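You operate a simulated robot arm through the tools that you are given. There is no shell and no other tool.

Carry out the task below with a simulated robot arm. There is one attempt and no reset: what you move stays moved.

Task
Get the dock's table lamp shining with the dimmer at 100.
Fine: shut the guard and plug into the dimmer before you switch on.

It is judged by the outcome, as a careful person would: the job done as asked, and still so three seconds after it is handed in. It fails if anything else is knocked over, pushed out of place, dropped, spilled or broken.

Robot
A 6-joint arm with a three-finger gripper, fixed in place. Base frame: the origin is at the foot of the arm, x ahead of it, y to its left, z up. Units: mm, degrees, N and s.
Its first joint turns from -166.0 to 166.0 degrees. Payload 4.89 kg.
The TCP is the grasp point between the finger pads, 30 mm short of the fingertips. In the tool frame z runs along the fingers and y along their closing line. The gripper opens to 164 mm. The gripper's body begins 125 mm behind the TCP.
Orientation is told as [roll, pitch, yaw] about the base's x, y, z axes, in that order, counted from this pose: with the fingers straight down and closing along the base's y, the tool's x points along the base's -x, its y along +y and its z along -z.

Tools
- The arm moves only by the tool drive_tool. Its argument "series" is a list of rows, each an object of numbers (a shift or turn left out is 0, a gripper value left out holds the last): "hand": the closure in counts, from 0 (fully open) to 255 (shut); "dx", "dy", "dz": the shift along the base's x, y, z in units of 40 mm (1.0 is 40 mm); "wx", "wy", "wz": the turn, a rotation vector about the base's x, y, z in units of 4 degrees (1.0 is 4 degrees). In form: [{"hand": .., "dx": .., "dy": .., "dz": .., "wx": .., "wy": .., "wz": ..}, ...]. A call has 1 to 20 rows; each row shifts and turns the commanded pose from where the row before left it. A call with a number of a shift or a turn outside -1 to 1 is refused whole. Each row takes 0.2 s and may step no farther than 50 mm and 8.6 degrees from the row before; otherwise, or with a gripper value out of range, the whole call is refused. A pose out of reach is approached as far as the arm can. The call stops where the force on the tool passes 40 N (or 10 N more than at its start, if that is more) or the arm is blocked; 0.2 s more then pass. The fingers move at their own pace (about 108 mm/s each) and stop on an object; they squeeze with about 25 N. The grip force told is the motor's: it shows also when the fingers shut on nothing. Time passes only in rows, and 0.2 s behind the last, so rows that do not move let the fingers close. It gives the time, the measured TCP pose, the force on the tool (base axes), the opening and the grip force at its end, in the units of the frame above (readings bear some noise), with the torque about the TCP (base axes, N m) and any sound that the robot's microphone picked up.
- Cameras (640 x 400 px; columns grow to the right, rows downward): "scene" is fixed at [220.8, -654.3, 1637.2]; the picture's right is [0.80, -0.60, 0.00], its down [-0.31, -0.41, -0.86] and it looks along [0.51, 0.68, -0.52] (base axes); focal length 338 px, centre (320, 200). "wrist" rides on the gripper at [76, -2, -152] in the tool frame; the picture's right is [0.02, 1.00, 0.00], its down [-0.88, 0.02, -0.47] and it looks along [-0.47, 0.01, 0.88] (tool axes); focal length 247 px, centre (320, 200). There is no depth. A picture from a camera that has moved, and an enlarged one, comes with that camera's place and axes in the base frame and with its lens. The place of the scene camera against the robot may be out by one fixed shift of up to 12 mm in any direction.
- camera(camera): a new picture of that camera. It takes no simulated time.
- move_column(by): slides the trunk up (or, below 0, down) by that many mm; the arm rides with it, the base frame stays. It gives what a move gives, with no picture.
- inspect(camera, box): a new picture of the part [left, top, right, bottom] of that camera's present view, enlarged. It takes no simulated time.
- finish_job(): hands the job in; it is judged then, once.

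Nothing tells you positions but the pictures and the camera data. Unless the task says otherwise, let go and move clear before handing in.

The tools are called as name(argument=value, ...) on one line, values as JSON. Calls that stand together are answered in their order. drive_tool: Moves the arm, as the interface text tells. Its arguments: {"type":"object","properties":{"series":{"type":"array"}},"required":["series"]} The other tools are called the same way: move_column (by) slides the trunk up or down; camera (camera) takes a picture; inspect (camera, box) takes an enlarged picture of a part of a camera's view; finish_job () hands the job in.

At the start:

```text
t: 0.0
tcp_pos: [521.8, 171.8, 1210.7]
tool_rot: [-0.1, 0.0, 0.0]
contact_force: [0.0, -0.5, -0.2]
ft_torque: [0.02, -0.03, -0.02]
gripper_width: 163.8
finger_force: 0.0
trunk travel left (down, up): [-175.0, 215.0]
```

scene: 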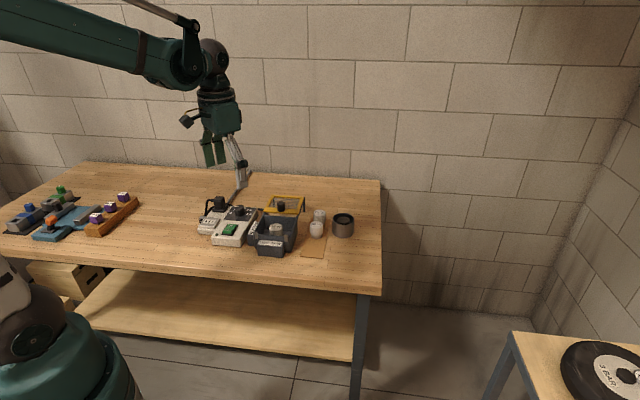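
wrist: 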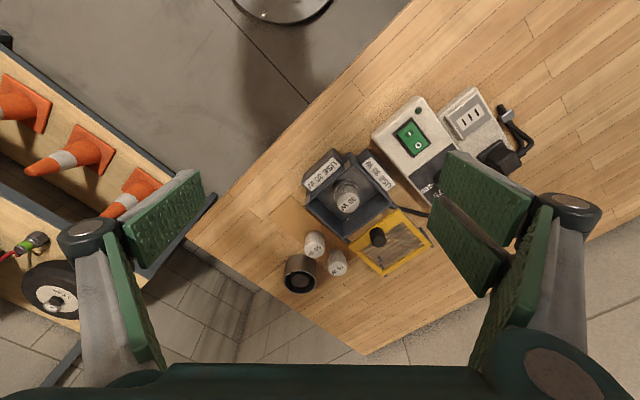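

I see a bench with a lamp dock, a switch, a dimmer, a guard (yellow) and some bulbs/fuses. I will enlarge both views to make out the details before I move anything.

inspect(camera="scene", box=[180, 170, 380, 270])

inspect(camera="wrist", box=[270, 130, 450, 300])

inspect(camera="wrist", box=[360, 70, 560, 210])

inspect(camera="scene", box=[0, 170, 160, 270])

```text
3.20 times, centred on (280, 220) of scene
camera zoom: at [220.8, -654.3, 1637.2], right [0.8, -0.6, 0.0], down [-0.31, -0.41, -0.86], along [0.51, 0.68, -0.52], focal length 1082 px, centre (448, 136)
```

zoom: 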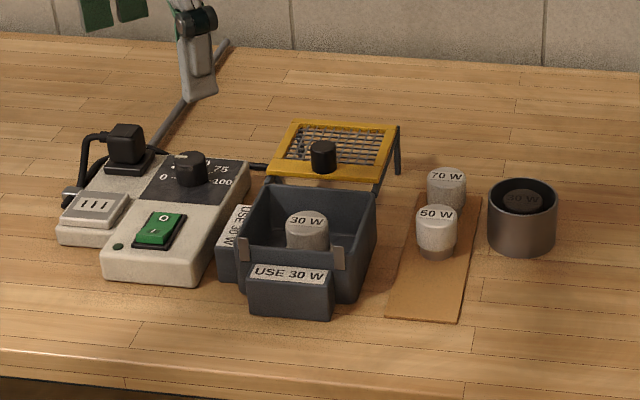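

```text
2.35 times, centred on (360, 215) of wrist
camera zoom: at [445.8, 171.4, 1362.7], right [-0.02, 1.0, 0.0], down [0.88, 0.02, 0.47], along [0.47, 0.01, -0.88], focal length 581 px, centre (226, 165)
```

zoom: 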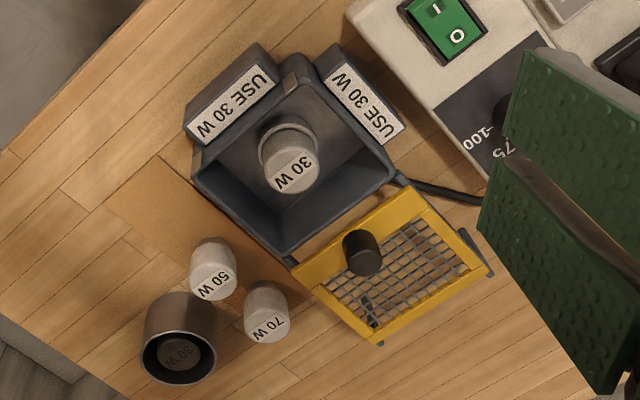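

```text
2.86 times, centred on (460, 140) of wrist
camera zoom: at [445.8, 171.4, 1362.7], right [-0.02, 1.0, 0.0], down [0.88, 0.02, 0.47], along [0.47, 0.01, -0.88], focal length 706 px, centre (-80, 371)
```

zoom: 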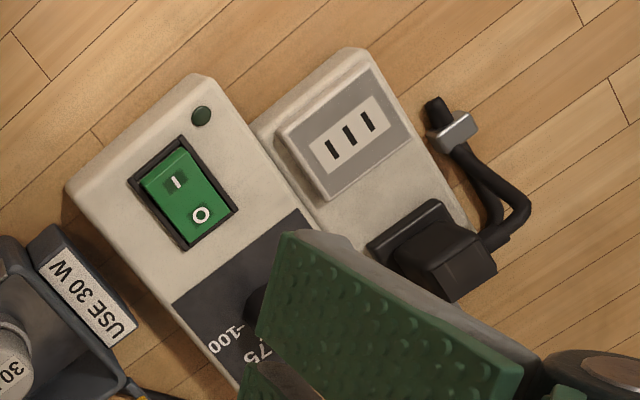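

```text
4.00 times, centred on (80, 220) of scene
camera zoom: at [220.8, -654.3, 1637.2], right [0.8, -0.6, 0.0], down [-0.31, -0.41, -0.86], along [0.51, 0.68, -0.52], focal length 1353 px, centre (1280, 120)
```

zoom: 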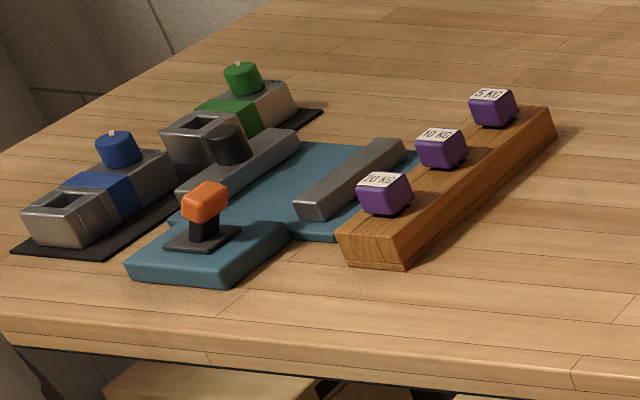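

The dock carries a plug parked beside a socket, a rocker switch, a dimmer knob, a lamp box with a 30 W bulb and an open yellow guard. I will look closer at the thin stalk behind it, and at the dimmer and plug.

inspect(camera="scene", box=[190, 110, 290, 210])

inspect(camera="scene", box=[190, 195, 270, 255])

inspect(camera="scene", box=[250, 190, 370, 260])

```text
4.00 times, centred on (240, 160) of scene
camera zoom: at [220.8, -654.3, 1637.2], right [0.8, -0.6, 0.0], down [-0.31, -0.41, -0.86], along [0.51, 0.68, -0.52], focal length 1353 px, centre (640, 360)
```

zoom: 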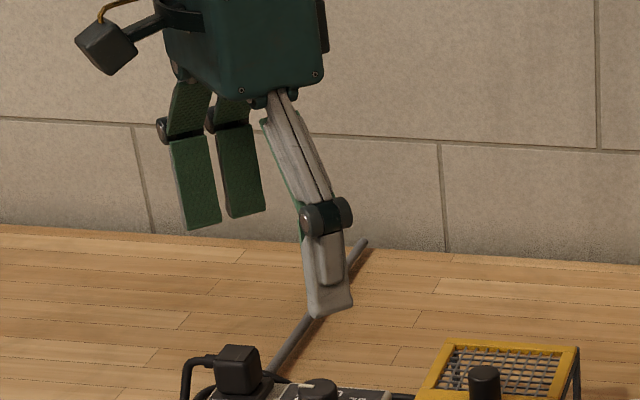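

```text
6.67 times, centred on (230, 225) of scene
camera zoom: at [220.8, -654.3, 1637.2], right [0.8, -0.6, 0.0], down [-0.31, -0.41, -0.86], along [0.51, 0.68, -0.52], focal length 2254 px, centre (920, 33)
```

zoom: 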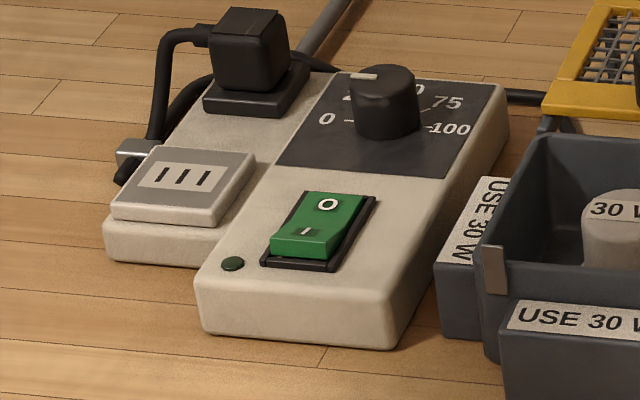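

```text
5.33 times, centred on (310, 225) of scene
camera zoom: at [220.8, -654.3, 1637.2], right [0.8, -0.6, 0.0], down [-0.31, -0.41, -0.86], along [0.51, 0.68, -0.52], focal length 1804 px, centre (373, 67)
```

zoom: 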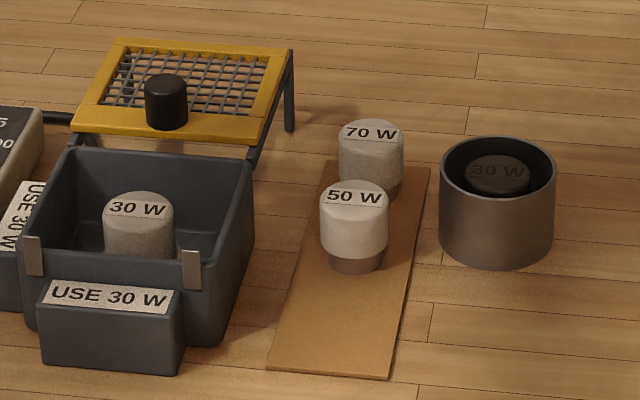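

The lamp's plug appears to be parked on the back holder of the left strip, with an empty three-slot socket in front of it. The rocker has its O side down, and the guard looks like it slides on rails over the lamp box. I will move the arm over the dock for a closer look.

drive_tool(series=[{"hand": 0, "dx": -0.46, "dy": 0.79, "dz": -0.55}, {"dx": -0.46, "dy": 0.79, "dz": -0.55}, {"dx": -0.46, "dy": 0.79, "dz": -0.55}, {"dx": -0.46, "dy": 0.79, "dz": -0.55}, {"dx": -0.46, "dy": 0.79, "dz": -0.55}])

camera(camera="wrist")

camera(camera="scene")

```text
t: 1.2
tcp_pos: [427.9, 327.2, 1102.6]
tool_rot: [0.1, 0.0, 0.0]
contact_force: [-0.3, -1.8, -0.7]
ft_torque: [0.13, -0.02, -0.01]
gripper_width: 164.0
finger_force: 0.1
trunk travel left (down, up): [-175.0, 215.0]
```

```text
taken
camera wrist: at [352.7, 326.9, 1255.2], right [-0.02, 1.0, 0.0], down [0.88, 0.02, 0.47], along [0.47, 0.01, -0.88], focal length 247 px, centre (320, 200)
```

wrist: 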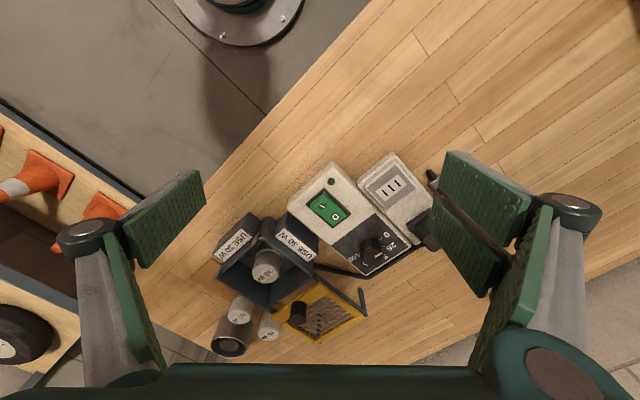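

```text
taken
```

scene: 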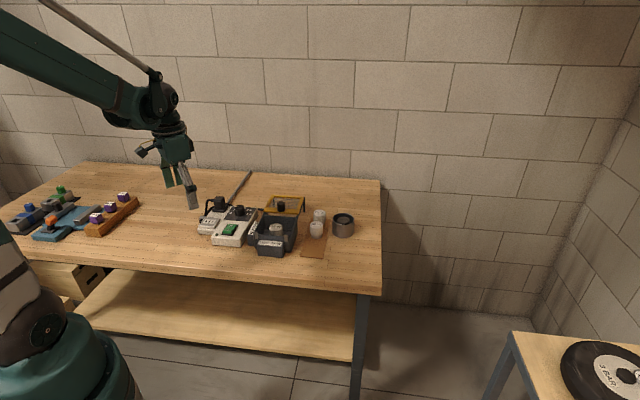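

The dock lies diagonally, with its back towards +x,+y. I will enlarge this view to read the dimmer, plug and guard.

inspect(camera="wrist", box=[280, 140, 460, 290])

inspect(camera="wrist", box=[200, 200, 380, 360])

inspect(camera="scene", box=[190, 165, 320, 265])

```text
2.67 times, centred on (370, 215) of wrist
camera zoom: at [352.7, 326.9, 1255.2], right [-0.02, 1.0, 0.0], down [0.88, 0.02, 0.47], along [0.47, 0.01, -0.88], focal length 659 px, centre (187, 160)
```

zoom: 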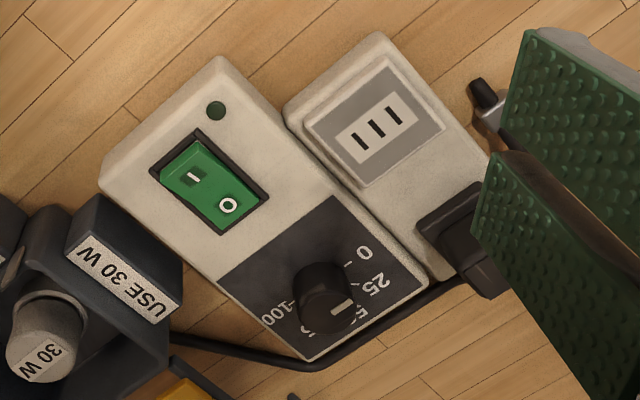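

```text
2.50 times, centred on (290, 280) of wrist
camera zoom: at [352.7, 326.9, 1255.2], right [-0.02, 1.0, 0.0], down [0.88, 0.02, 0.47], along [0.47, 0.01, -0.88], focal length 617 px, centre (395, 0)
```

zoom: 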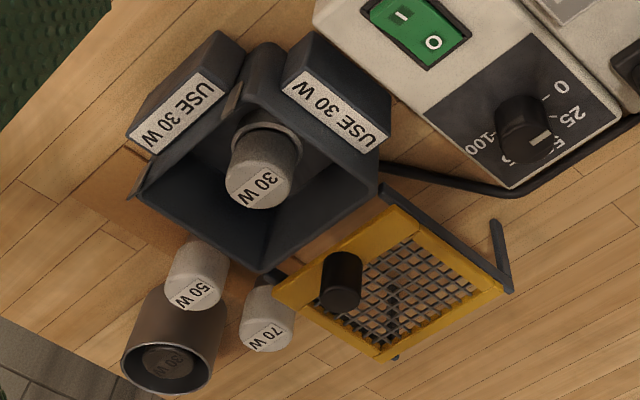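

```text
4.00 times, centred on (255, 215) of scene
camera zoom: at [220.8, -654.3, 1637.2], right [0.8, -0.6, 0.0], down [-0.31, -0.41, -0.86], along [0.51, 0.68, -0.52], focal length 1353 px, centre (580, 140)
```

zoom: 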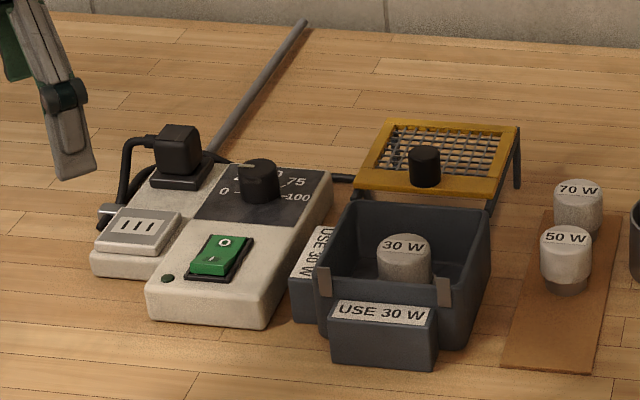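

Dock axes: the back direction is at about 44° azimuth, and the rocker, dimmer knob and strip line up with it. I will turn the tool 44° to match and move in over the strip to study the plug.

drive_tool(series=[{"dx": 0.184, "dy": 0.225, "dz": -0.118, "wz": 1}, {"dx": 0.184, "dy": 0.225, "dz": -0.118, "wz": 1}, {"dx": 0.184, "dy": 0.225, "dz": -0.118, "wz": 1}, {"dx": 0.184, "dy": 0.225, "dz": -0.118, "wz": 1}, {"dx": 0.184, "dy": 0.225, "dz": -0.118, "wz": 1}, {"dx": 0.184, "dy": 0.225, "dz": -0.118, "wz": 1}, {"dx": 0.184, "dy": 0.225, "dz": -0.118, "wz": 1}, {"dx": 0.184, "dy": 0.225, "dz": -0.118, "wz": 1}, {"dx": 0.184, "dy": 0.225, "dz": -0.118, "wz": 1}, {"dx": 0.184, "dy": 0.225, "dz": -0.118, "wz": 1}, {"dx": 0.184, "dy": 0.225, "dz": -0.118, "wz": 1}])

camera(camera="wrist")

inspect(camera="wrist", box=[200, 100, 440, 300])

```text
t: 3.6
tcp_pos: [510.4, 429.3, 1047.3]
tool_rot: [0.0, 0.0, 44.1]
contact_force: [-0.5, -0.9, 1.0]
ft_torque: [0.12, -0.13, 0.01]
gripper_width: 164.0
finger_force: 0.1
trunk travel left (down, up): [-175.0, 215.0]
```

```text
taken
camera wrist: at [457.0, 374.8, 1201.1], right [-0.71, 0.7, 0.0], down [0.62, 0.63, 0.47], along [0.33, 0.34, -0.88], focal length 247 px, centre (320, 200)
```

wrist: 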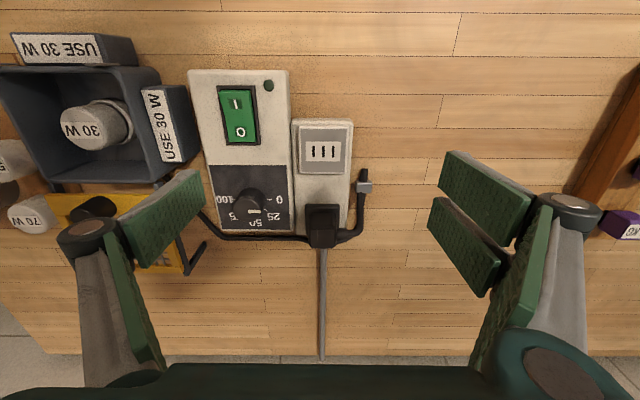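

```text
2.00 times, centred on (320, 200) of wrist
camera zoom: at [457.0, 374.8, 1201.1], right [-0.71, 0.7, 0.0], down [0.62, 0.63, 0.47], along [0.33, 0.34, -0.88], focal length 494 px, centre (320, 200)
```

zoom: 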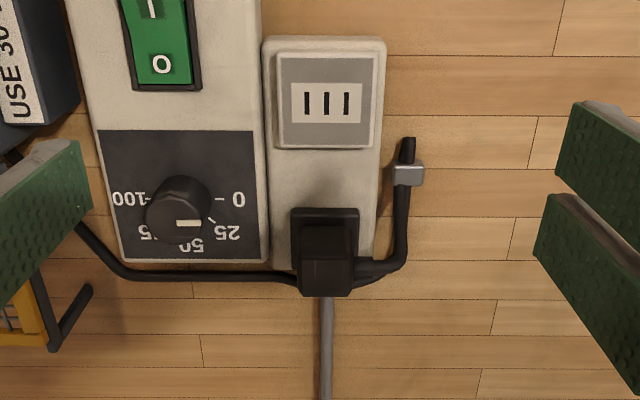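

The tool is now aligned with the dock. I will zoom in on the plug, its seat, the empty socket and the dimmer scale.

inspect(camera="scene", box=[194, 190, 234, 240])

inspect(camera="wrist", box=[280, 110, 390, 260])

inspect(camera="wrist", box=[205, 155, 305, 245])

inspect(camera="scene", box=[220, 195, 260, 225])

```text
8.00 times, centred on (214, 215) of scene
camera zoom: at [220.8, -654.3, 1637.2], right [0.8, -0.6, 0.0], down [-0.31, -0.41, -0.86], along [0.51, 0.68, -0.52], focal length 2705 px, centre (1168, 80)
```

zoom: 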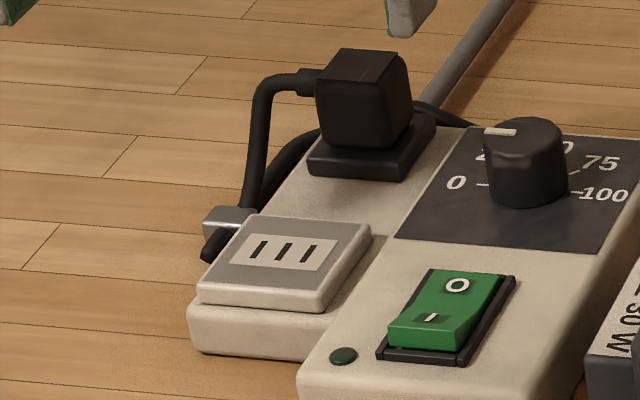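

```text
2.67 times, centred on (335, 185) of wrist
camera zoom: at [457.0, 374.8, 1201.1], right [-0.71, 0.7, 0.0], down [0.62, 0.63, 0.47], along [0.33, 0.34, -0.88], focal length 659 px, centre (280, 240)
```

zoom: 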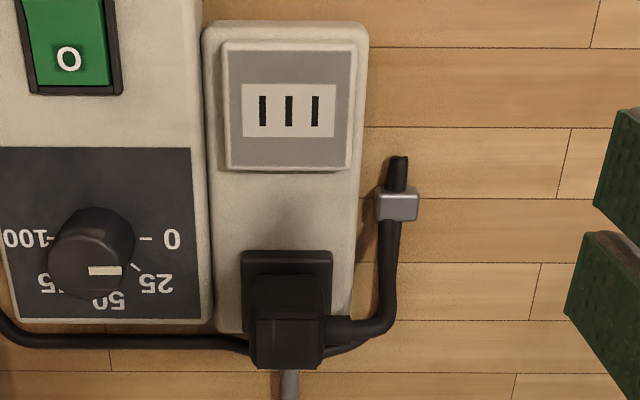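

```text
4.44 times, centred on (255, 200) of wrist
camera zoom: at [457.0, 374.8, 1201.1], right [-0.71, 0.7, 0.0], down [0.62, 0.63, 0.47], along [0.33, 0.34, -0.88], focal length 1098 px, centre (609, 200)
```

zoom: 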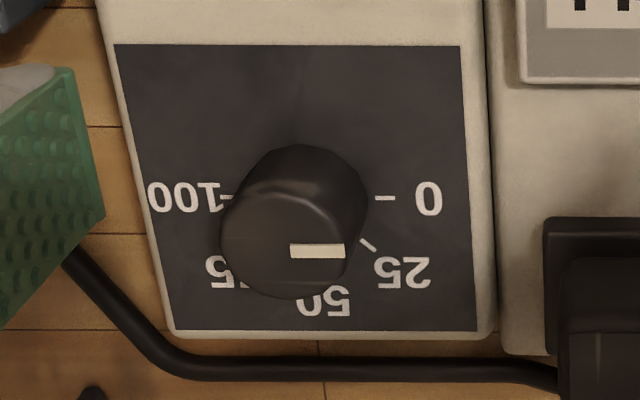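

```text
13.33 times, centred on (240, 210) of scene
camera zoom: at [220.8, -654.3, 1637.2], right [0.8, -0.6, 0.0], down [-0.31, -0.41, -0.86], along [0.51, 0.68, -0.52], focal length 4509 px, centre (1387, 67)
```

zoom: 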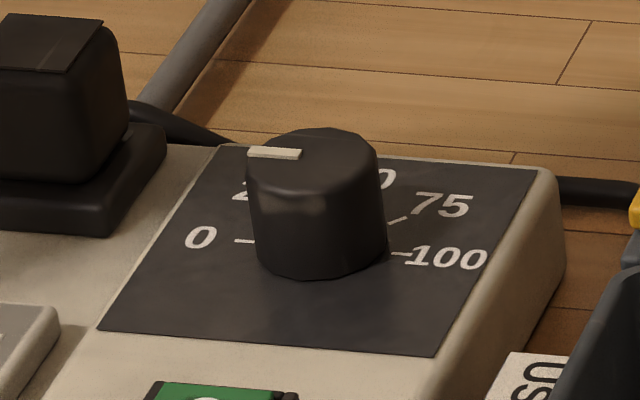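

The dimmer's white pointer is at 0, so it needs a 180° clockwise turn through 50 to reach 100. Next I will look over the lamp box and guard to understand how the guard closes.

drive_tool(series=[{"dx": 0.557, "dy": -0.754}, {"dx": 0.557, "dy": -0.754}, {"dx": 0.557, "dy": -0.754}, {"dx": 0.557, "dy": -0.754}, {"dx": 0.557, "dy": -0.754}, {"dx": 0.557, "dy": -0.754}, {"dx": 0.557, "dy": -0.754}])

camera(camera="wrist")

inspect(camera="wrist", box=[200, 80, 440, 300])

inspect(camera="scene", box=[245, 185, 325, 265])

```text
t: 5.2
tcp_pos: [667.3, 219.0, 1049.4]
tool_rot: [-0.1, 0.0, 44.0]
contact_force: [-0.2, 0.6, 0.5]
ft_torque: [-0.13, -0.14, -0.02]
gripper_width: 164.4
finger_force: 0.0
trunk travel left (down, up): [-175.0, 215.0]
```

```text
taken
camera wrist: at [613.3, 164.7, 1201.3], right [-0.71, 0.7, 0.0], down [0.62, 0.63, 0.47], along [0.33, 0.34, -0.88], focal length 247 px, centre (320, 200)
```

wrist: 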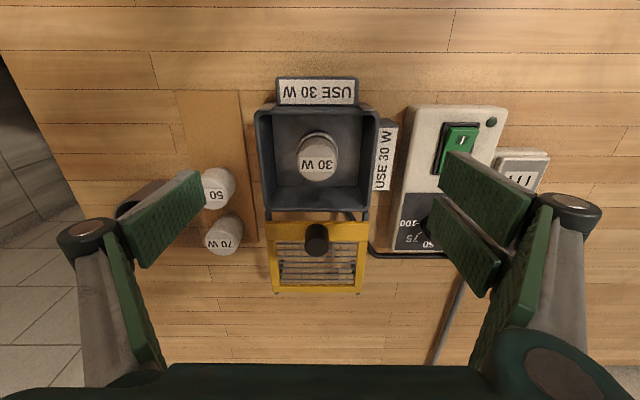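

```text
1.82 times, centred on (320, 190) of wrist
camera zoom: at [613.3, 164.7, 1201.3], right [-0.71, 0.7, 0.0], down [0.62, 0.63, 0.47], along [0.33, 0.34, -0.88], focal length 449 px, centre (320, 218)
```

zoom: 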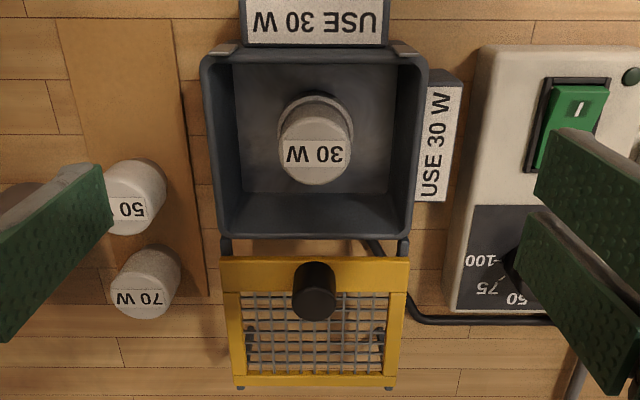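

```text
5.00 times, centred on (285, 225) of scene
camera zoom: at [220.8, -654.3, 1637.2], right [0.8, -0.6, 0.0], down [-0.31, -0.41, -0.86], along [0.51, 0.68, -0.52], focal length 1691 px, centre (495, 75)
```

zoom: 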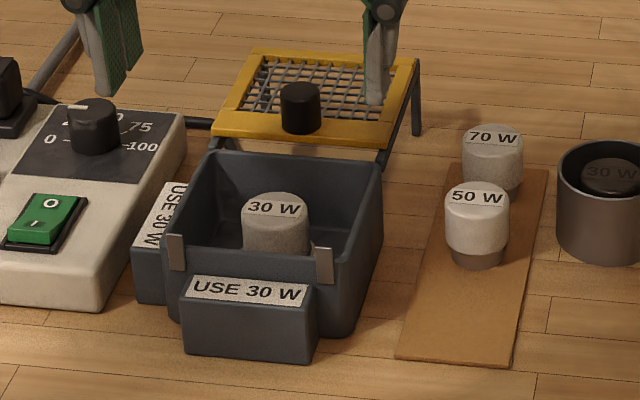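

The guard is a sliding mesh lid on two rails behind the lamp box, and it closes by sliding towards the front over the bulb. Before using the fingers near things, I will check their actual shape from the outside.

inspect(camera="scene", box=[245, 120, 335, 220])

inspect(camera="wrist", box=[410, 130, 620, 330])

inspect(camera="wrist", box=[40, 150, 240, 390])

```text
4.00 times, centred on (290, 170) of scene
camera zoom: at [220.8, -654.3, 1637.2], right [0.8, -0.6, 0.0], down [-0.31, -0.41, -0.86], along [0.51, 0.68, -0.52], focal length 1353 px, centre (440, 320)
```

zoom: 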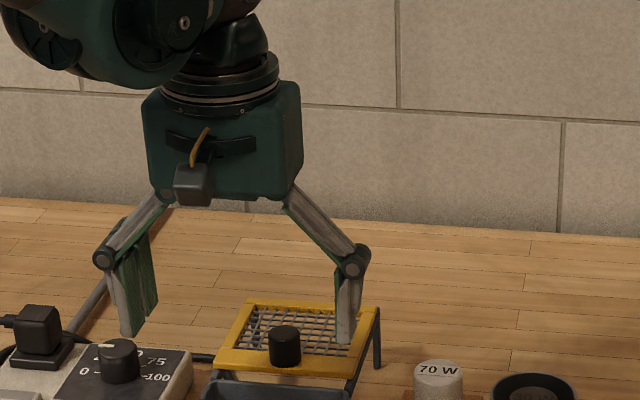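

```text
2.00 times, centred on (515, 230) of wrist
camera zoom: at [613.3, 164.7, 1201.3], right [-0.71, 0.7, 0.0], down [0.62, 0.63, 0.47], along [0.33, 0.34, -0.88], focal length 494 px, centre (-70, 140)
```

zoom: 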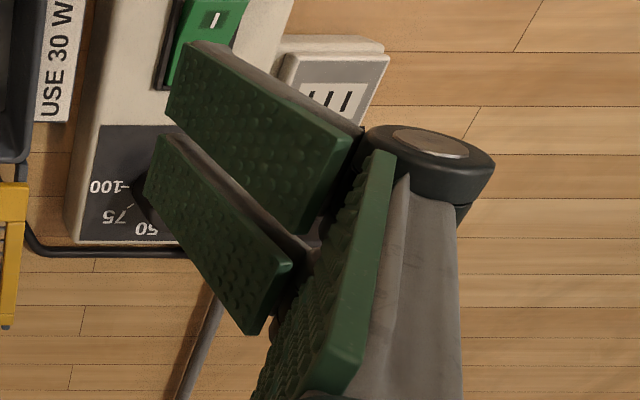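

```text
1.67 times, centred on (140, 270) of wrist
camera zoom: at [613.3, 164.7, 1201.3], right [-0.71, 0.7, 0.0], down [0.62, 0.63, 0.47], along [0.33, 0.34, -0.88], focal length 412 px, centre (620, 83)
```

zoom: 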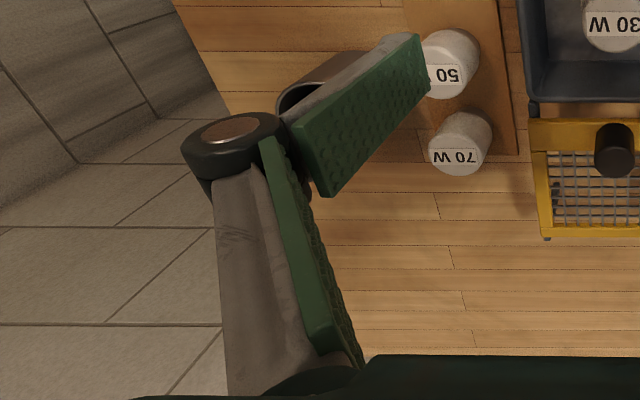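

The rendered gripper shows a forked pad on one side and a single pad on the other. I will close it in the air to see its closed shape and where the tips end up.

drive_tool(series=[{"hand": 255}, {}, {}, {}, {}])

camera(camera="wrist")

inspect(camera="scene", box=[245, 120, 335, 220])

inspect(camera="wrist", box=[220, 120, 420, 300])

```text
t: 6.4
tcp_pos: [666.8, 217.9, 1048.0]
tool_rot: [0.0, -0.1, 44.0]
contact_force: [-1.0, 0.5, 1.0]
ft_torque: [-0.04, -0.04, -0.01]
gripper_width: 0.2
finger_force: 24.9
trunk travel left (down, up): [-175.0, 215.0]
```

```text
taken
camera wrist: at [613.7, 164.2, 1201.1], right [-0.71, 0.7, 0.0], down [0.62, 0.63, 0.47], along [0.33, 0.34, -0.88], focal length 247 px, centre (320, 200)
```

wrist: 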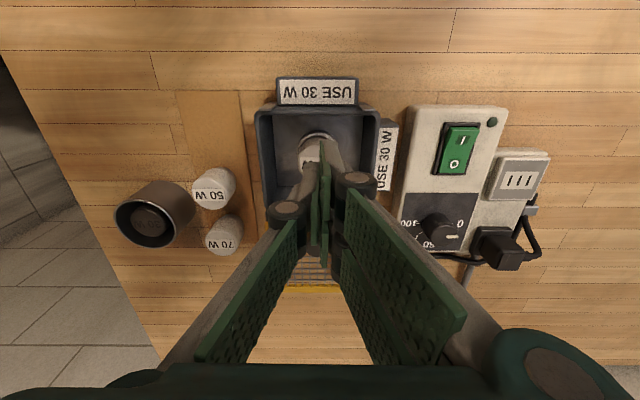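

```text
4.00 times, centred on (290, 170) of scene
camera zoom: at [220.8, -654.3, 1637.2], right [0.8, -0.6, 0.0], down [-0.31, -0.41, -0.86], along [0.51, 0.68, -0.52], focal length 1353 px, centre (440, 320)
```

zoom: 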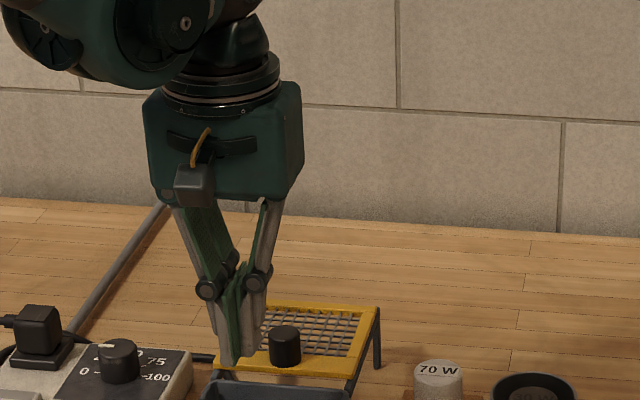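

```text
2.22 times, centred on (320, 210) of wrist
camera zoom: at [613.7, 164.2, 1201.1], right [-0.71, 0.7, 0.0], down [0.62, 0.63, 0.47], along [0.33, 0.34, -0.88], focal length 549 px, centre (320, 178)
```

zoom: 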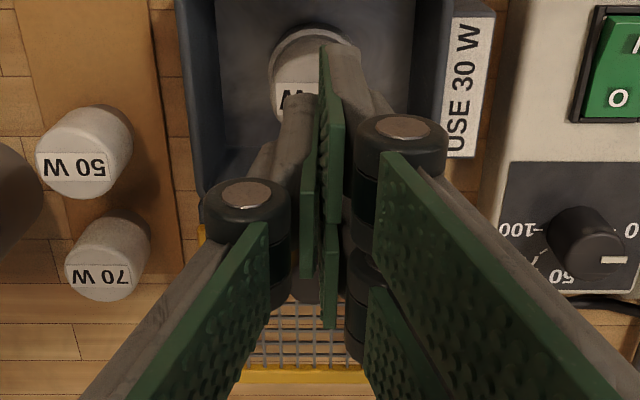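

Closed, the tips reach 30 mm past the TCP: one 26 mm finger against a fork about ±29 mm wide on the dock's left side. I will open it part way and hover above the guard's knob, which I take to be at about (748, 299) with its top near z 953.

drive_tool(series=[{"hand": 140, "dx": 0.675, "dy": 0.675, "dz": -0.2}, {"dx": 0.675, "dy": 0.675, "dz": -0.2}, {"dx": 0.675, "dy": 0.675, "dz": -0.2}, {}])

camera(camera="wrist")

inspect(camera="wrist", box=[240, 100, 400, 240])

inspect(camera="scene", box=[245, 150, 345, 230])

```text
t: 7.4
tcp_pos: [748.1, 299.9, 1022.0]
tool_rot: [0.0, 0.0, 44.1]
contact_force: [0.7, -0.6, -0.1]
ft_torque: [-0.08, 0.13, 0.01]
gripper_width: 73.8
finger_force: 0.0
trunk travel left (down, up): [-175.0, 215.0]
```

```text
taken
camera wrist: at [696.2, 246.1, 1174.7], right [-0.71, 0.7, 0.0], down [0.62, 0.63, 0.47], along [0.33, 0.34, -0.88], focal length 247 px, centre (320, 200)
```

wrist: 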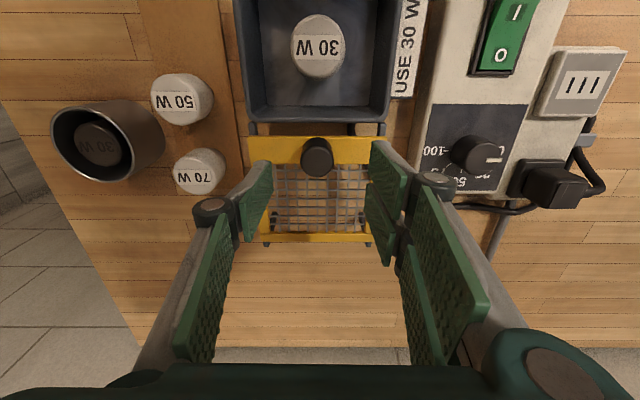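

```text
2.86 times, centred on (320, 170) of wrist
camera zoom: at [696.2, 246.1, 1174.7], right [-0.71, 0.7, 0.0], down [0.62, 0.63, 0.47], along [0.33, 0.34, -0.88], focal length 706 px, centre (320, 286)
```

zoom: 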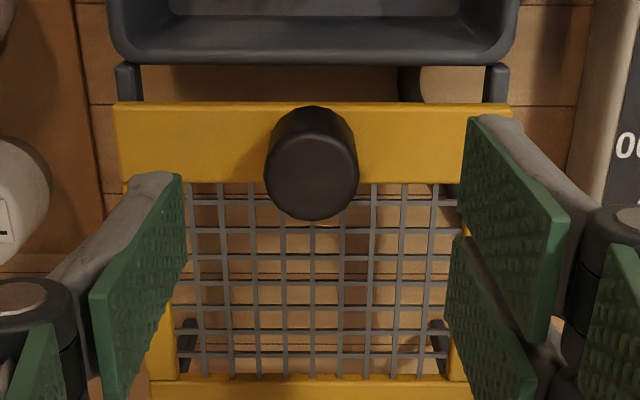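

```text
5.00 times, centred on (295, 190) of scene
camera zoom: at [220.8, -654.3, 1637.2], right [0.8, -0.6, 0.0], down [-0.31, -0.41, -0.86], along [0.51, 0.68, -0.52], focal length 1691 px, centre (445, 250)
```

zoom: 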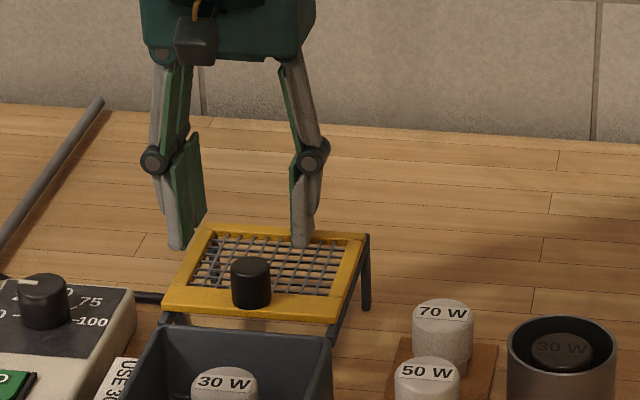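

The guard's knob is about 30 mm across and centred near (750, 297), with its top near z 958 and the guard surface near z 932. I will shift 3 mm sideways, come down so the tips stay about 5 mm above the guard, and close on the knob.

drive_tool(series=[{"dx": 0.05, "dy": -0.055, "dz": -0.5}, {"dz": -0.5}, {"dz": -0.35}, {}])

inspect(camera="wrist", box=[240, 100, 400, 240])

inspect(camera="scene", box=[245, 150, 345, 230])

```text
t: 8.4
tcp_pos: [750.3, 298.4, 968.2]
tool_rot: [0.1, 0.0, 43.9]
contact_force: [0.9, -0.1, 0.1]
ft_torque: [0.0, 0.06, 0.02]
gripper_width: 73.8
finger_force: 0.1
trunk travel left (down, up): [-175.0, 215.0]
```

```text
2.86 times, centred on (320, 170) of wrist
camera zoom: at [698.2, 244.6, 1121.2], right [-0.71, 0.7, 0.0], down [0.62, 0.63, 0.47], along [0.33, 0.34, -0.88], focal length 706 px, centre (320, 286)
```

zoom: 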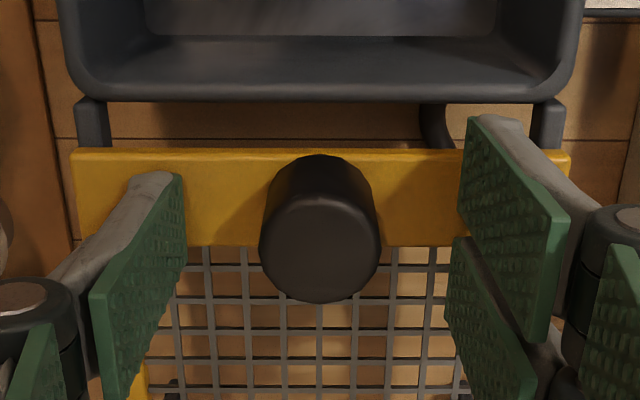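

```text
5.00 times, centred on (295, 190) of scene
camera zoom: at [220.8, -654.3, 1637.2], right [0.8, -0.6, 0.0], down [-0.31, -0.41, -0.86], along [0.51, 0.68, -0.52], focal length 1691 px, centre (445, 250)
```

zoom: 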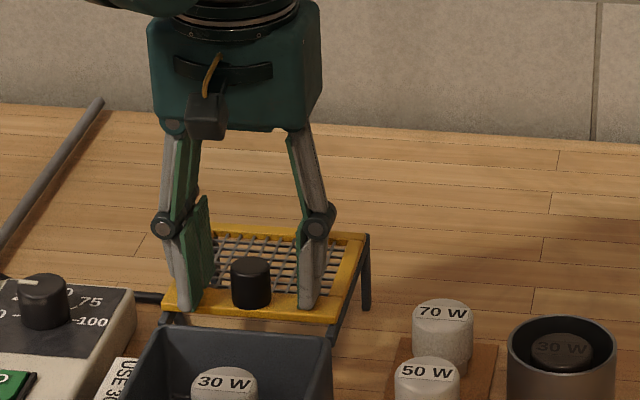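

The knob sits centred between the fingers and the tips are just above the guard. I will close on it.

drive_tool(series=[{"hand": 255}, {}, {}, {}])

inspect(camera="scene", box=[245, 150, 345, 230])

```text
t: 9.4
tcp_pos: [751.0, 298.1, 969.1]
tool_rot: [-0.1, 0.0, 44.0]
contact_force: [2.3, -2.7, 8.3]
ft_torque: [-0.1, -0.02, 0.13]
gripper_width: 29.0
finger_force: 44.9
trunk travel left (down, up): [-175.0, 215.0]
```

```text
5.00 times, centred on (295, 190) of scene
camera zoom: at [220.8, -654.3, 1637.2], right [0.8, -0.6, 0.0], down [-0.31, -0.41, -0.86], along [0.51, 0.68, -0.52], focal length 1691 px, centre (445, 250)
```

zoom: 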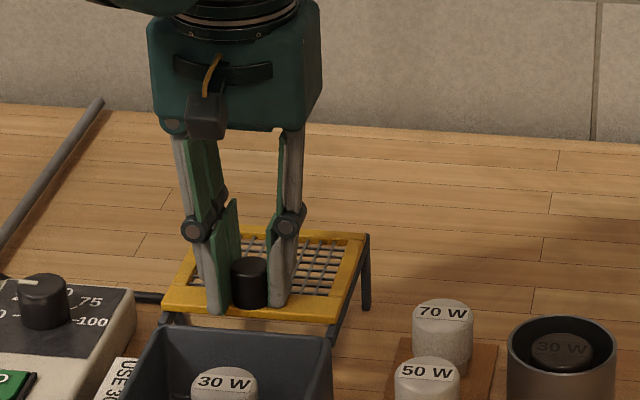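

The knob is gripped at 29 mm, with a light upward push from the tips. I will ease up 1.5 mm and start sliding the guard forward while watching the forces.

drive_tool(series=[{"dz": 0.035}, {"dx": -0.09, "dy": -0.087}, {"dx": -0.18, "dy": -0.174}, {"dx": -0.18, "dy": -0.174}])

inspect(camera="scene", box=[245, 150, 345, 250])

```text
t: 10.4
tcp_pos: [732.7, 279.6, 971.9]
tool_rot: [0.1, 0.1, 44.1]
contact_force: [-7.7, 7.7, -29.8]
ft_torque: [0.51, -0.03, -0.14]
gripper_width: 29.0
finger_force: 44.6
trunk travel left (down, up): [-175.0, 215.0]
```

```text
4.00 times, centred on (295, 200) of scene
camera zoom: at [220.8, -654.3, 1637.2], right [0.8, -0.6, 0.0], down [-0.31, -0.41, -0.86], along [0.51, 0.68, -0.52], focal length 1353 px, centre (420, 200)
```

zoom: 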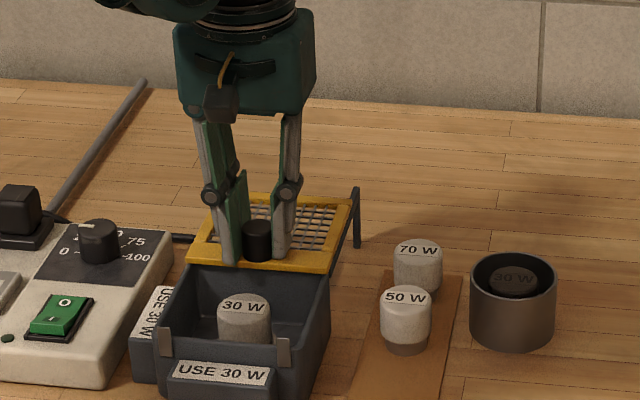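

The guard slides along its rails as expected, but I am pulling up and slightly sideways on it. I will correct about 1.1 mm down and 0.4 mm left, and keep going along a slightly adjusted direction.

drive_tool(series=[{"dx": -0.007, "dy": 0.007, "dz": -0.028}, {"dx": -0.1825, "dy": -0.171}, {"dx": -0.1825, "dy": -0.171}, {"dx": -0.1825, "dy": -0.171}])

```text
t: 11.4
tcp_pos: [710.9, 258.3, 972.5]
tool_rot: [-0.1, -0.1, 43.9]
contact_force: [14.9, -15.7, 26.1]
ft_torque: [-0.95, -0.11, 0.1]
gripper_width: 29.1
finger_force: 44.9
trunk travel left (down, up): [-175.0, 215.0]
```

The forces flipped sign, so I over-corrected. I will bring it back half way and continue at 44°.

drive_tool(series=[{"dx": 0.0095, "dy": -0.01, "dz": 0.012}, {"dx": -0.18, "dy": -0.174}])

```text
t: 12.2
tcp_pos: [702.5, 251.7, 972.2]
tool_rot: [-0.1, 0.0, 44.0]
contact_force: [2.6, -3.0, 18.2]
ft_torque: [-0.37, -0.03, 0.05]
gripper_width: 29.0
finger_force: 45.0
trunk travel left (down, up): [-175.0, 215.0]
stopped in row 2: the force on the tool passed its limit at 45 N (the readings are from after the stop); the commanded pose is now the measured one
```

The force limit tripped after about 66 mm of travel. I will look before pushing on.

camera(camera="wrist")

inspect(camera="scene", box=[245, 170, 325, 260])

inspect(camera="wrist", box=[220, 80, 420, 300])

```text
taken
camera wrist: at [650.2, 196.7, 1124.2], right [-0.71, 0.7, 0.0], down [0.62, 0.63, 0.47], along [0.33, 0.34, -0.88], focal length 247 px, centre (320, 200)
```

wrist: 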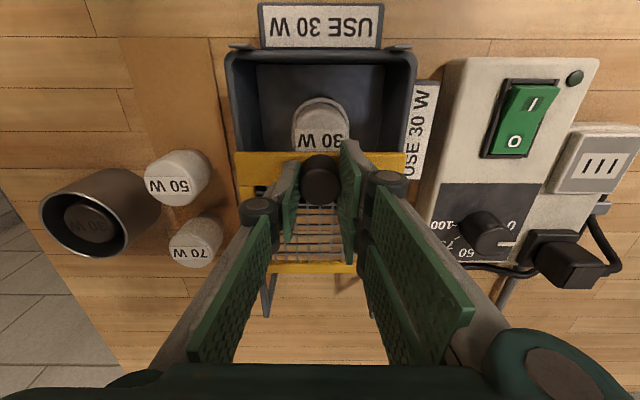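

```text
4.44 times, centred on (285, 215) of scene
camera zoom: at [220.8, -654.3, 1637.2], right [0.8, -0.6, 0.0], down [-0.31, -0.41, -0.86], along [0.51, 0.68, -0.52], focal length 1503 px, centre (476, 133)
```

zoom: 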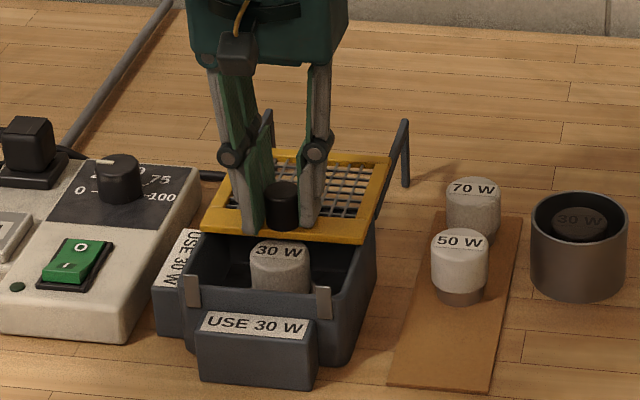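

```text
1.82 times, centred on (320, 190) of wrist
camera zoom: at [650.2, 196.7, 1124.2], right [-0.71, 0.7, 0.0], down [0.62, 0.63, 0.47], along [0.33, 0.34, -0.88], focal length 449 px, centre (320, 218)
```

zoom: 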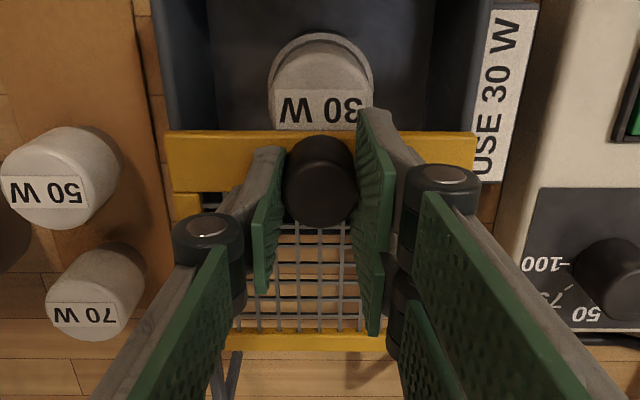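

The guard is about half closed and still flat on its rails; the force is likely from being held too stiffly. I will release the knob and raise slightly to take the strain off, then re-grip.

drive_tool(series=[{"hand": 180}, {}, {"dz": 0.05}, {}])

inspect(camera="wrist", box=[220, 80, 420, 300])

inspect(camera="scene", box=[255, 190, 305, 240])

```text
t: 13.2
tcp_pos: [703.4, 251.2, 972.6]
tool_rot: [0.0, 0.0, 44.0]
contact_force: [1.1, -0.2, -0.8]
ft_torque: [-0.01, -0.03, 0.01]
gripper_width: 48.1
finger_force: 0.0
trunk travel left (down, up): [-175.0, 215.0]
```

```text
1.82 times, centred on (320, 190) of wrist
camera zoom: at [650.5, 197.4, 1126.0], right [-0.71, 0.7, 0.0], down [0.62, 0.63, 0.47], along [0.33, 0.34, -0.88], focal length 449 px, centre (320, 218)
```

zoom: 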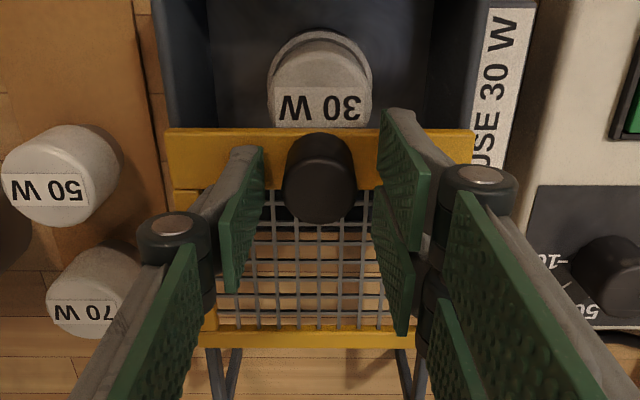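

```text
8.00 times, centred on (280, 215) of scene
camera zoom: at [220.8, -654.3, 1637.2], right [0.8, -0.6, 0.0], down [-0.31, -0.41, -0.86], along [0.51, 0.68, -0.52], focal length 2705 px, centre (640, 80)
```

zoom: 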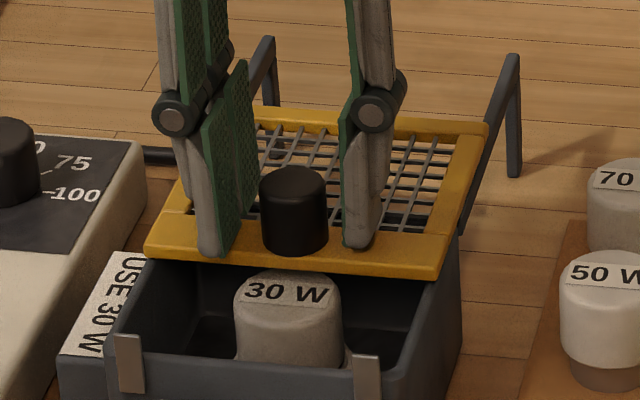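

Strain is gone and the knob is centred between the fingers. I will re-grip here and slide the guard more slowly.

drive_tool(series=[{"hand": 255}, {}, {}, {"dx": -0.054, "dy": -0.052}, {"dx": -0.054, "dy": -0.052}, {"dx": -0.054, "dy": -0.052}, {"dx": -0.054, "dy": -0.052}])

```text
t: 14.8
tcp_pos: [694.9, 242.6, 974.1]
tool_rot: [-0.1, 0.1, 44.0]
contact_force: [12.3, -11.9, 19.9]
ft_torque: [-0.57, -0.07, 0.15]
gripper_width: 29.2
finger_force: 45.0
trunk travel left (down, up): [-175.0, 215.0]
```

I want to know whether the grip itself makes this side and lift force. I will release, then re-grip in place and read it.

drive_tool(series=[{"hand": 180}, {}, {}])

drive_tool(series=[{"hand": 255}, {}, {}, {}])

```text
t: 15.6
tcp_pos: [693.0, 242.6, 973.0]
tool_rot: [0.0, 0.0, 44.0]
contact_force: [0.6, 0.1, 0.3]
ft_torque: [-0.01, 0.03, 0.0]
gripper_width: 48.1
finger_force: 0.1
trunk travel left (down, up): [-175.0, 215.0]
```

```text
t: 16.6
tcp_pos: [694.7, 242.0, 972.5]
tool_rot: [-0.2, 0.0, 44.0]
contact_force: [14.1, -15.3, 1.4]
ft_torque: [-0.43, -0.4, 0.07]
gripper_width: 29.0
finger_force: 44.8
trunk travel left (down, up): [-175.0, 215.0]
```

The tool sits about 1 mm left of the knob's track, so the dock's direction is nearer 45°. I will shift 1 mm right and carry on along 45°.

drive_tool(series=[{"dx": 0.018, "dy": -0.018}, {"dx": -0.06, "dy": -0.06}, {"dx": -0.06, "dy": -0.06}, {"dx": -0.06, "dy": -0.06}, {"dx": -0.06, "dy": -0.06}])

```text
t: 17.8
tcp_pos: [684.6, 232.9, 972.1]
tool_rot: [-0.1, -0.1, 44.0]
contact_force: [-5.1, 4.5, -14.9]
ft_torque: [0.37, -0.12, -0.04]
gripper_width: 28.9
finger_force: 44.6
trunk travel left (down, up): [-175.0, 215.0]
```

The forces are now small. I will continue along 45°.

drive_tool(series=[{"dx": -0.084, "dy": -0.08, "dz": -0.008}, {"dx": -0.08, "dy": -0.08}, {"dx": -0.08, "dy": -0.08}, {"dx": -0.08, "dy": -0.08}, {"dx": -0.08, "dy": -0.08}])

inspect(camera="scene", box=[245, 190, 325, 260])

camera(camera="wrist")

```text
t: 18.9
tcp_pos: [669.0, 215.9, 973.9]
tool_rot: [0.0, 0.0, 44.0]
contact_force: [-8.3, 8.2, -13.0]
ft_torque: [0.17, 0.34, -0.03]
gripper_width: 29.5
finger_force: 45.1
trunk travel left (down, up): [-175.0, 215.0]
```

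```text
5.71 times, centred on (285, 225) of scene
camera zoom: at [220.8, -654.3, 1637.2], right [0.8, -0.6, 0.0], down [-0.31, -0.41, -0.86], along [0.51, 0.68, -0.52], focal length 1932 px, centre (520, 57)
```

zoom: 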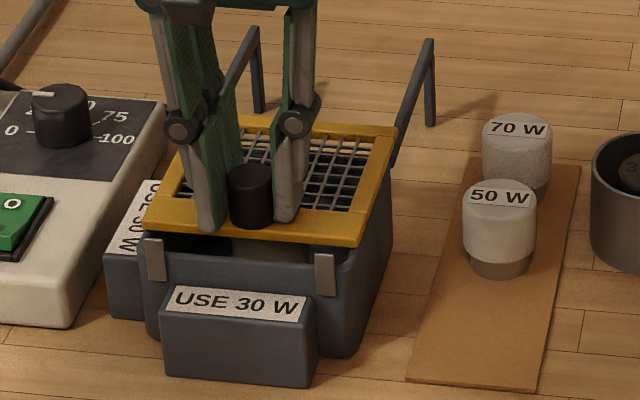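

```text
taken
camera wrist: at [616.3, 162.6, 1125.3], right [-0.71, 0.7, 0.0], down [0.62, 0.63, 0.47], along [0.33, 0.34, -0.88], focal length 247 px, centre (320, 200)
```

wrist: 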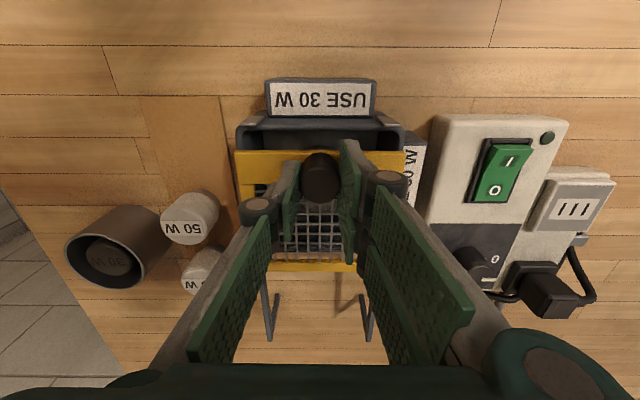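

The lamp box has not moved and about 30 mm remain. I will continue slowly.

drive_tool(series=[{"dx": -0.086, "dy": -0.074, "dz": -0.006}, {"dx": -0.08, "dy": -0.08}, {"dx": -0.08, "dy": -0.08}, {"dx": -0.08, "dy": -0.08}])

inspect(camera="scene", box=[245, 190, 325, 260])

```text
t: 19.9
tcp_pos: [655.3, 202.7, 971.2]
tool_rot: [-0.1, 0.1, 44.1]
contact_force: [-5.3, 3.9, 2.0]
ft_torque: [0.28, -0.06, -0.04]
gripper_width: 29.2
finger_force: 44.8
trunk travel left (down, up): [-175.0, 215.0]
```

```text
5.71 times, centred on (285, 225) of scene
camera zoom: at [220.8, -654.3, 1637.2], right [0.8, -0.6, 0.0], down [-0.31, -0.41, -0.86], along [0.51, 0.68, -0.52], focal length 1932 px, centre (520, 57)
```

zoom: 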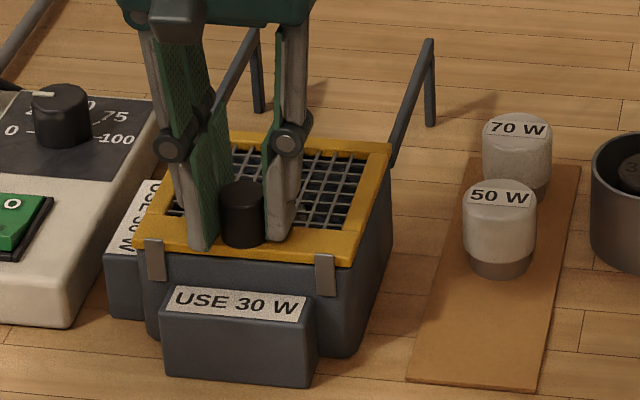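

The guard's front edge is just at the silver tabs. I will make small steps and feel for the stop.

drive_tool(series=[{"dx": -0.036, "dy": -0.036}, {"dx": -0.036, "dy": -0.036}])

inspect(camera="scene", box=[255, 200, 305, 250])

```text
t: 20.6
tcp_pos: [654.7, 201.2, 971.9]
tool_rot: [0.0, -0.1, 44.0]
contact_force: [10.3, 22.4, -13.8]
ft_torque: [0.68, -0.36, -0.07]
gripper_width: 29.0
finger_force: 45.5
trunk travel left (down, up): [-175.0, 215.0]
```

```text
8.00 times, centred on (280, 225) of scene
camera zoom: at [220.8, -654.3, 1637.2], right [0.8, -0.6, 0.0], down [-0.31, -0.41, -0.86], along [0.51, 0.68, -0.52], focal length 2705 px, centre (640, 0)
```

zoom: 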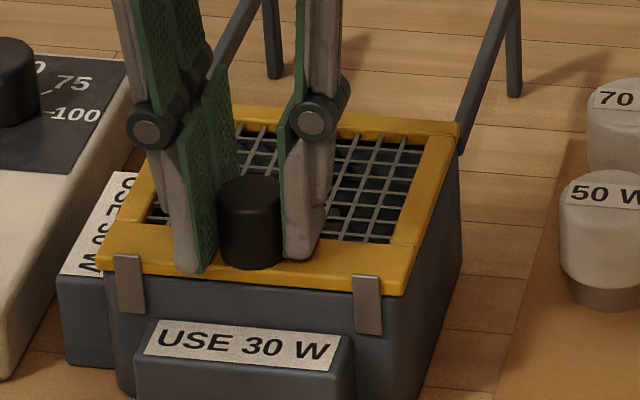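

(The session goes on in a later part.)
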